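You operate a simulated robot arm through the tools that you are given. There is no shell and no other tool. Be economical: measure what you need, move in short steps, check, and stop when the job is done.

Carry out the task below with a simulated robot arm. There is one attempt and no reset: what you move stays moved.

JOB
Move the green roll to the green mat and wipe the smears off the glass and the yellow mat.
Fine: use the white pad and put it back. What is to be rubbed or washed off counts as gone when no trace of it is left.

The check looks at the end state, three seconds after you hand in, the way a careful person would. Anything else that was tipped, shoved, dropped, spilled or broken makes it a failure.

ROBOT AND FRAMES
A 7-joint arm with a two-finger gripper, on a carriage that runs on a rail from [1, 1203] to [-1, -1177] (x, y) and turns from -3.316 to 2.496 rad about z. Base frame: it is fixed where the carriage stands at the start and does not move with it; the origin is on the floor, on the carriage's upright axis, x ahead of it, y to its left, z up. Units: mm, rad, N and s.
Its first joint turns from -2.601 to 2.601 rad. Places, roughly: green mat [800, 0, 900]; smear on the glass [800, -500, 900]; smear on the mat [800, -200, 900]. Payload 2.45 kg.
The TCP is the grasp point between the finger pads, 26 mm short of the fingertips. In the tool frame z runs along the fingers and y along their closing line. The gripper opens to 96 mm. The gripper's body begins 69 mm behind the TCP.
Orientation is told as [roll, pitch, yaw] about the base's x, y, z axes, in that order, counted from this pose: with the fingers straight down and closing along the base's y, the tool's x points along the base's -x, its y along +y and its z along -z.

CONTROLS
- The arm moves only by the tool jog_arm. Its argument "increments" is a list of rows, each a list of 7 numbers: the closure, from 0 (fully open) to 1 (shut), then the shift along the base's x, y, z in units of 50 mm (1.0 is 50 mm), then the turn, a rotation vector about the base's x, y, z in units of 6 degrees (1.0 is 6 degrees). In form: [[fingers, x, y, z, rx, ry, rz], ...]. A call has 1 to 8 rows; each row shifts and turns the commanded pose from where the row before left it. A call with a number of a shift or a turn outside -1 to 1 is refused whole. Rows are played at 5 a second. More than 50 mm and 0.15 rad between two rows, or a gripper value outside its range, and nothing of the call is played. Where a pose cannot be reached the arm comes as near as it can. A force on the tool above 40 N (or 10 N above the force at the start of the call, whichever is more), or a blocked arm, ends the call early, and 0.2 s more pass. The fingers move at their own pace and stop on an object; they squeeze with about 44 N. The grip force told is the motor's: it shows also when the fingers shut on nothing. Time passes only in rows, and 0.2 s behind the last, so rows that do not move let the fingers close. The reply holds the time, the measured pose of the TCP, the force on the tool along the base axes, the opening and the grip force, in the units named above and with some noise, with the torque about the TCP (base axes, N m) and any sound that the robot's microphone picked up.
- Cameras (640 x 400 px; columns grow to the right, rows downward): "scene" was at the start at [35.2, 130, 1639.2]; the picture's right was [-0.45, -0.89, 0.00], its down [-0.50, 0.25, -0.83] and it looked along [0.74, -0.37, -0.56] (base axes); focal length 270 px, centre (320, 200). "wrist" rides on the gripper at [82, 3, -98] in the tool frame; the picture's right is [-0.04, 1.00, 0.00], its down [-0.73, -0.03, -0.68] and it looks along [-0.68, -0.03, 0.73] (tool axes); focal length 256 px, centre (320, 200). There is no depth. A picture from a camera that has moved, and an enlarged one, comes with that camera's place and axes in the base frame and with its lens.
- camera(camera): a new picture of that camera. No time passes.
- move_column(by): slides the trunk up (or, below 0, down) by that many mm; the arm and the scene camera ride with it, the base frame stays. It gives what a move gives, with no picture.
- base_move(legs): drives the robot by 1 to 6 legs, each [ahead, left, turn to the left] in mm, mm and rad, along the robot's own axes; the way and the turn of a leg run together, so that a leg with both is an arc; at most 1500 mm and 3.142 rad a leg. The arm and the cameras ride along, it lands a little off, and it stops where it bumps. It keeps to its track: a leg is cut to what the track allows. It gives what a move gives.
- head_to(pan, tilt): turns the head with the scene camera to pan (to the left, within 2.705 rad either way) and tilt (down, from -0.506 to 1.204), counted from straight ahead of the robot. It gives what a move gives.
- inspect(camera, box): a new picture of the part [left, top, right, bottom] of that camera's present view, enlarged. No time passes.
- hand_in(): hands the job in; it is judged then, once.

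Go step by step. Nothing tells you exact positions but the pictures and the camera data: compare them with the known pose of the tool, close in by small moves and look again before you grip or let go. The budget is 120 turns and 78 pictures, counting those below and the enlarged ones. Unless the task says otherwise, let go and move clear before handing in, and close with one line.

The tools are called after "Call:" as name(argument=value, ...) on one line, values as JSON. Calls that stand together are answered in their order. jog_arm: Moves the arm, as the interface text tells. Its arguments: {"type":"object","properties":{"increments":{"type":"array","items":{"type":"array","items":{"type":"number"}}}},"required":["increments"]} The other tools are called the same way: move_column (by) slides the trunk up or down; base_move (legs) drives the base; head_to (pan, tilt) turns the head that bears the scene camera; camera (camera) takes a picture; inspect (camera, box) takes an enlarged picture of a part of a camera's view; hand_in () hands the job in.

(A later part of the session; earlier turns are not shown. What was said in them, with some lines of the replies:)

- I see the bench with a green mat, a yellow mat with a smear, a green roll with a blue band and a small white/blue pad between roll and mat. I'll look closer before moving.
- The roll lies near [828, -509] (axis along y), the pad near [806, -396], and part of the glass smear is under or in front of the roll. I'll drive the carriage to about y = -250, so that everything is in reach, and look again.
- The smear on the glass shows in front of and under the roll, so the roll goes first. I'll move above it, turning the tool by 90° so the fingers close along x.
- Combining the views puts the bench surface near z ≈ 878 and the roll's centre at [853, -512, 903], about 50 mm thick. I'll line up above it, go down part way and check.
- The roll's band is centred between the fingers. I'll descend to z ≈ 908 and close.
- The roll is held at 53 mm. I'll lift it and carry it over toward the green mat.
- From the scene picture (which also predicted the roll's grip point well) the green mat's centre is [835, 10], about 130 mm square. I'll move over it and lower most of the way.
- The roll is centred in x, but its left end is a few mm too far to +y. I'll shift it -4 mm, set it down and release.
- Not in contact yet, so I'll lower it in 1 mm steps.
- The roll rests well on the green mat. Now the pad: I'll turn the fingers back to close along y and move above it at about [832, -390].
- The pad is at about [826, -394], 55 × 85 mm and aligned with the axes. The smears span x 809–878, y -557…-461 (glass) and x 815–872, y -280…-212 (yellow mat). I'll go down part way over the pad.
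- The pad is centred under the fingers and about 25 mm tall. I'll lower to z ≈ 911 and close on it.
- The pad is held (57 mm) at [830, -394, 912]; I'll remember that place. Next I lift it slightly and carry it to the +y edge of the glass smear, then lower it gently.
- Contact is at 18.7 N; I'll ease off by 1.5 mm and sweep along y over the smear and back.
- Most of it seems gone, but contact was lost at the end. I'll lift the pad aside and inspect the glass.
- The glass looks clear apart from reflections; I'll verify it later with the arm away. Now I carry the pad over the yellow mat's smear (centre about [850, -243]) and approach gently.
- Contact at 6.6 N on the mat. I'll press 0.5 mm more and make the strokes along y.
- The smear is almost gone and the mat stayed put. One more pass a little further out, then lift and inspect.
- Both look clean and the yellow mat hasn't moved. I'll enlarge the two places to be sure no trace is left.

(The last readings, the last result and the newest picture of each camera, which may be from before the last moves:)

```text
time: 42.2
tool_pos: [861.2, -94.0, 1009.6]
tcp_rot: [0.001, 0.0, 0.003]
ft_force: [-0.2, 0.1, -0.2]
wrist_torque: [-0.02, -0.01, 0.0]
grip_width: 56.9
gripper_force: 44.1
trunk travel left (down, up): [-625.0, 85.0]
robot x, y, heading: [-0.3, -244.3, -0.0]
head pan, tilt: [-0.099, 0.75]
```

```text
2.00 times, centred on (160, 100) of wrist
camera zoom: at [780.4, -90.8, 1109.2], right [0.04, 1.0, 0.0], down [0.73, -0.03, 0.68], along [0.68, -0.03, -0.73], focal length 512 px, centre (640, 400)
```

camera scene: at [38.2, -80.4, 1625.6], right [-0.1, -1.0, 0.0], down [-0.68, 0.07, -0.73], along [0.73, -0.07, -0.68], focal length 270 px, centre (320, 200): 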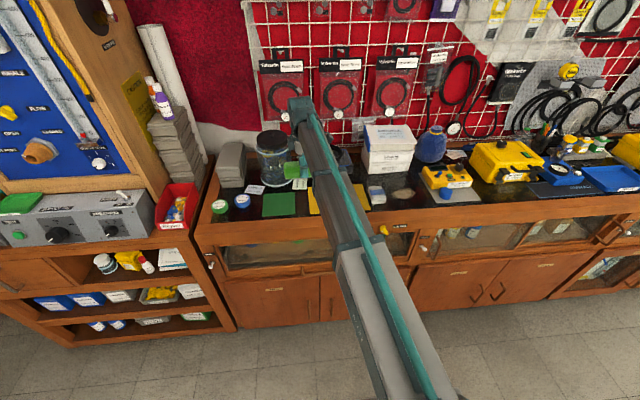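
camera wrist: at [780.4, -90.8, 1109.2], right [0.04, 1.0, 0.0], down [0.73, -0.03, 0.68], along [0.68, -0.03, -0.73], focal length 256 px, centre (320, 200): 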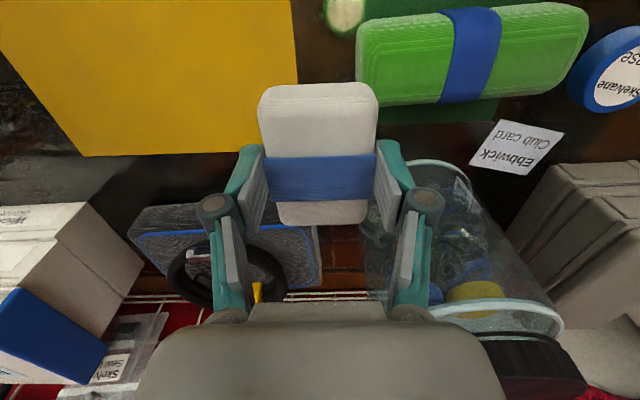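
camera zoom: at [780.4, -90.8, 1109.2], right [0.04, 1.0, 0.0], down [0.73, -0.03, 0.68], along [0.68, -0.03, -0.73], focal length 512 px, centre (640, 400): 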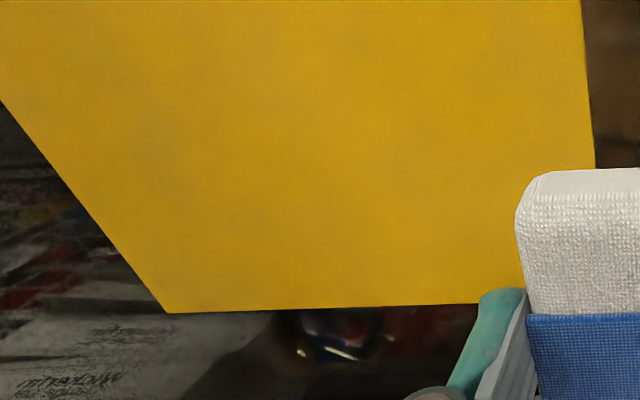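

There is a faint pale spot near the lower edge of where the glass smear was; I'll look more closely at it and at the mat.

Call:
inspect(camera="scene", box=[380, 180, 428, 210])

Call:
jog_arm(increments=[[1, 0, -0.9, 0.5, 0, 0, 0], [1, 0, -0.9, 0.5, 0, 0, 0], [1, 0, -0.9, 0.5, 0, 0, 0], [1, 0, -0.9, 0.5, 0, 0, 0], [1, 0, -0.9, 0, 0, 0, 0], [1, 0, -0.9, 0, 0, 0, 0], [1, 0, -0.6, 0, 0, 0, 0], [1, 0, 0, 0, 0, 0, 0]])

Call:
camera(camera="wrist")

Call:
inspect(camera="scene", box=[290, 170, 370, 220])

```text
13.33 times, centred on (404, 195) of scene
camera zoom: at [37.9, -80.4, 1625.6], right [-0.1, -1.0, 0.0], down [-0.68, 0.07, -0.73], along [0.73, -0.07, -0.68], focal length 3602 px, centre (-800, 267)
```

zoom: 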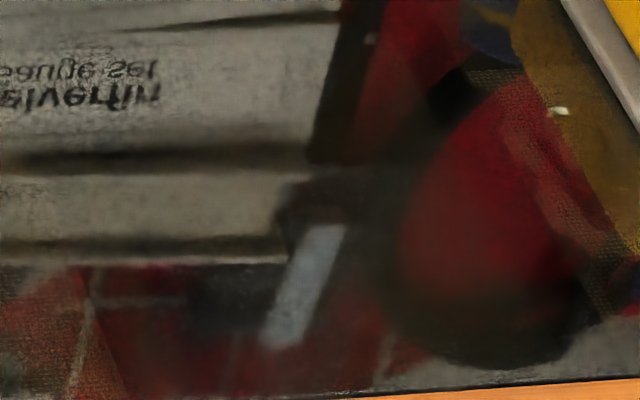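

```text
refused: row 1 steps farther than a row can; nothing moved
```

```text
41 pictures are left
camera wrist: at [780.4, -90.8, 1109.2], right [0.04, 1.0, 0.0], down [0.73, -0.03, 0.68], along [0.68, -0.03, -0.73], focal length 256 px, centre (320, 200)
```

wrist: 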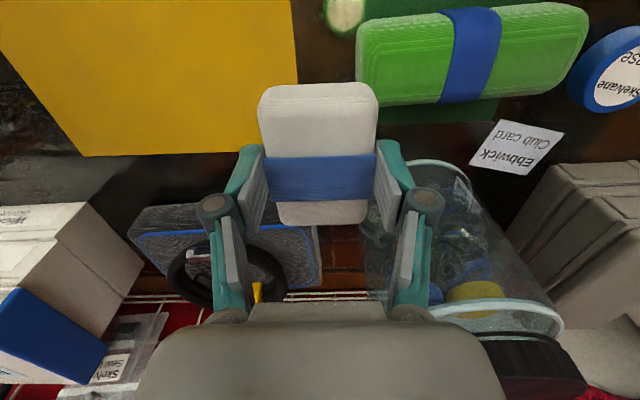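

```text
8.00 times, centred on (330, 195) of scene
camera zoom: at [37.9, -80.4, 1625.6], right [-0.1, -1.0, 0.0], down [-0.68, 0.07, -0.73], along [0.73, -0.07, -0.68], focal length 2161 px, centre (240, 240)
```

zoom: 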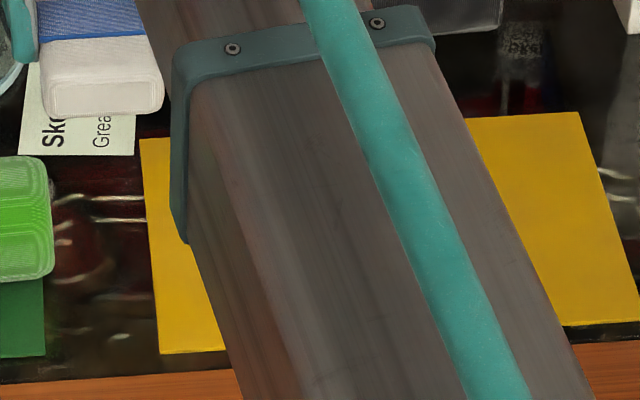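

The glass shows only sharp reflections, so it is clean. I'll bring the pad over its original place at [830, -394] and check the yellow mat on the way.

Call:
jog_arm(increments=[[1, -0.08, -0.85, 0, 0, 0, 0], [1, -0.09, -0.85, 0, 0, 0, 0], [1, -0.09, -0.85, 0, 0, 0, 0], [1, -0.09, -0.85, 0, 0, 0, 0], [1, -0.09, -0.85, 0, 0, 0, 0], [1, -0.09, -0.85, 0, 0, 0, 0], [1, -0.09, -0.9, 0, 0, 0, 0], [1, 0, 0, 0, 0, 0, 0]])

Call:
inspect(camera="wrist", box=[320, 0, 640, 200])

Call:
inspect(camera="scene", box=[290, 170, 370, 220])

```text
time: 44.0
tool_pos: [829.5, -393.9, 1009.7]
tcp_rot: [-0.001, 0.0, 0.002]
ft_force: [0.1, -0.2, -0.2]
wrist_torque: [-0.03, 0.0, 0.0]
grip_width: 56.6
gripper_force: 44.0
trunk travel left (down, up): [-625.0, 85.0]
robot x, y, heading: [3.2, -242.6, 0.003]
head pan, tilt: [-0.099, 0.75]
```

```text
2.00 times, centred on (480, 100) of wrist
camera zoom: at [748.4, -391.5, 1108.5], right [0.04, 1.0, 0.0], down [0.73, -0.03, 0.68], along [0.68, -0.03, -0.73], focal length 512 px, centre (0, 400)
```

zoom: 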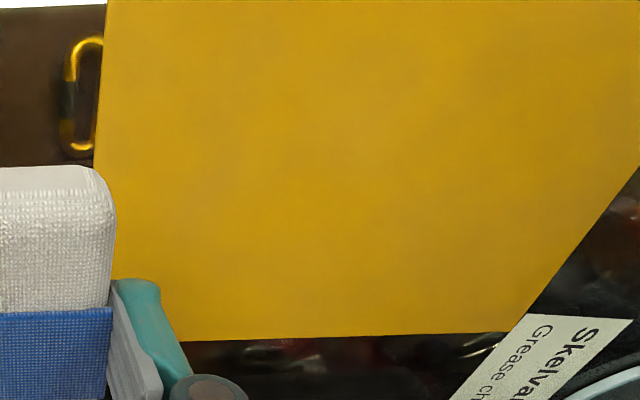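

```text
8.00 times, centred on (330, 195) of scene
camera zoom: at [38.0, -80.4, 1625.6], right [-0.1, -1.0, 0.0], down [-0.68, 0.07, -0.73], along [0.73, -0.07, -0.68], focal length 2161 px, centre (240, 240)
```

zoom: 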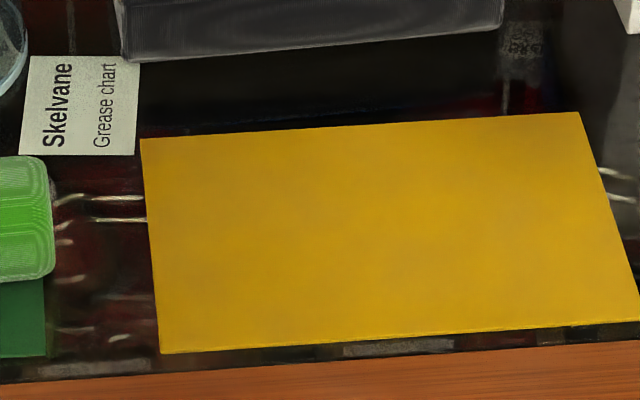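

The yellow mat is clean. I'll look at the glass area once from here as well before setting the pad down.

Call:
inspect(camera="wrist", box=[40, 20, 280, 170])

Call:
jog_arm(increments=[[1, 0, 0, -0.8, 0, 0, 0], [1, 0, 0, -0.6, 0, 0, 0], [1, 0, 0, -0.4, 0, 0, 0], [1, 0, 0, -0.12, 0, 0, 0], [1, 0, 0, 0, 0, 0, 0]])

```text
2.67 times, centred on (160, 95) of wrist
camera zoom: at [748.4, -391.5, 1108.5], right [0.04, 1.0, 0.0], down [0.73, -0.03, 0.68], along [0.68, -0.03, -0.73], focal length 683 px, centre (747, 480)
```

zoom: 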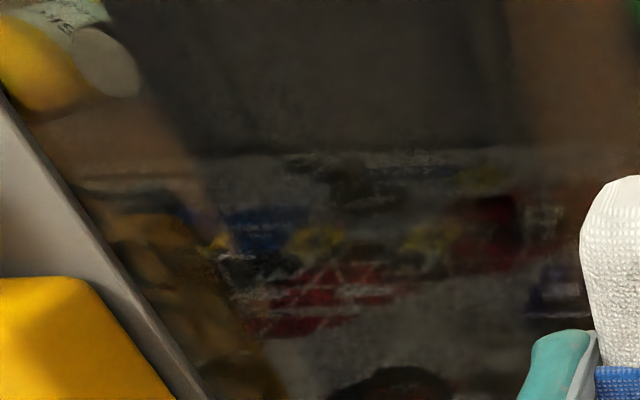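

```text
time: 45.2
tool_pos: [830.4, -395.6, 912.5]
tcp_rot: [0.0, 0.0, 0.002]
ft_force: [-0.3, 0.9, -0.2]
wrist_torque: [-0.02, 0.04, 0.0]
grip_width: 56.5
gripper_force: 44.3
trunk travel left (down, up): [-625.0, 85.0]
robot x, y, heading: [-1.2, -238.0, -0.002]
head pan, tilt: [-0.099, 0.75]
```

The glass is clean and the pad is touching its original place. I'll release, lift straight up and back away.

Call:
jog_arm(increments=[[1, 0, 0, -0.01, 0, 0, 0], [0.35, 0, 0, 0, 0, 0, 0], [0.15, 0, 0, 0, 0, 0, 0], [0, 0, 0, 0, 0, 0, 0], [0, 0, 0, 0, 0, 0, 0], [0, 0, 0, 0.5, 0, 0, 0], [0, 0, 0, 0.9, 0, 0, 0], [0, 0, 0, 0.9, 0, 0, 0]])

Call:
jog_arm(increments=[[0, 0, 0, 0.9, 0, 0, 0], [0, -0.8, -0.3, 0.2, 0, 0, 0], [0, -0.9, -0.3, 0, 0, 0, 0], [0, -0.9, -0.3, 0, 0, 0, 0], [0, -0.9, -0.3, 0, 0, 0, 0], [0, -0.9, -0.3, 0, 0, 0, 0], [0, -0.9, -0.3, 0, 0, 0, 0], [0, 0, 0, 0, 0, 0, 0]])

Call:
inspect(camera="scene", box=[200, 100, 480, 275])

Call:
camera(camera="wrist")

```text
time: 47.0
tool_pos: [832.4, -394.9, 1026.8]
tcp_rot: [0.0, -0.001, 0.001]
ft_force: [-0.4, 0.5, 0.2]
wrist_torque: [-0.02, -0.05, 0.02]
grip_width: 96.0
gripper_force: 0.0
trunk travel left (down, up): [-625.0, 85.0]
robot x, y, heading: [-1.9, -238.6, 0.003]
head pan, tilt: [-0.099, 0.75]
```

```text
time: 48.8
tool_pos: [566.7, -486.4, 1081.5]
tcp_rot: [0.0, 0.002, 0.001]
ft_force: [0.4, 0.4, 1.0]
wrist_torque: [-0.02, 0.0, -0.03]
grip_width: 96.0
gripper_force: 0.0
trunk travel left (down, up): [-625.0, 85.0]
robot x, y, heading: [-3.3, -243.5, -0.001]
head pan, tilt: [-0.099, 0.75]
```

```text
2.29 times, centred on (340, 188) of scene
camera zoom: at [37.9, -80.5, 1625.6], right [-0.1, -1.0, 0.0], down [-0.68, 0.07, -0.73], along [0.73, -0.07, -0.68], focal length 618 px, centre (274, 229)
```

zoom: 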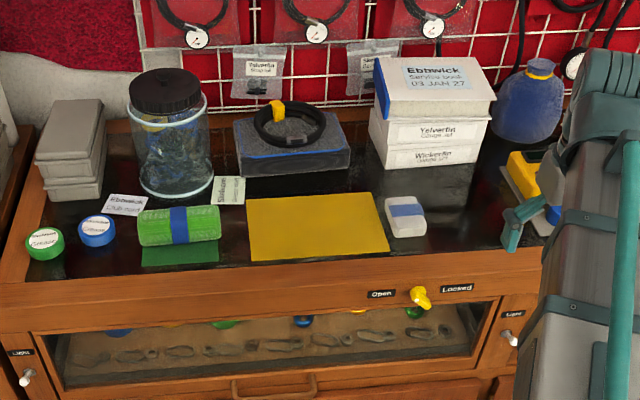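

```text
35 pictures are left
camera wrist: at [484.9, -482.5, 1180.3], right [0.04, 1.0, 0.0], down [0.73, -0.03, 0.68], along [0.68, -0.03, -0.73], focal length 256 px, centre (320, 200)
```

wrist: 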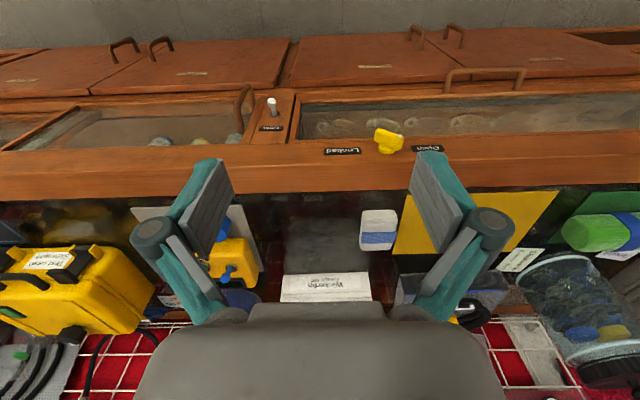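

Everything is in place: the roll is centred on the green mat, both smears are gone, the pad is back where it was, and the arm is clear. I'm handing in.

Call:
hand_in()

```text
The job is handed in.
```

The green roll is centred on the green mat, the glass and yellow mat show no trace of the smears in the close-up pictures, and the white pad is back where it was; the job is handed in.
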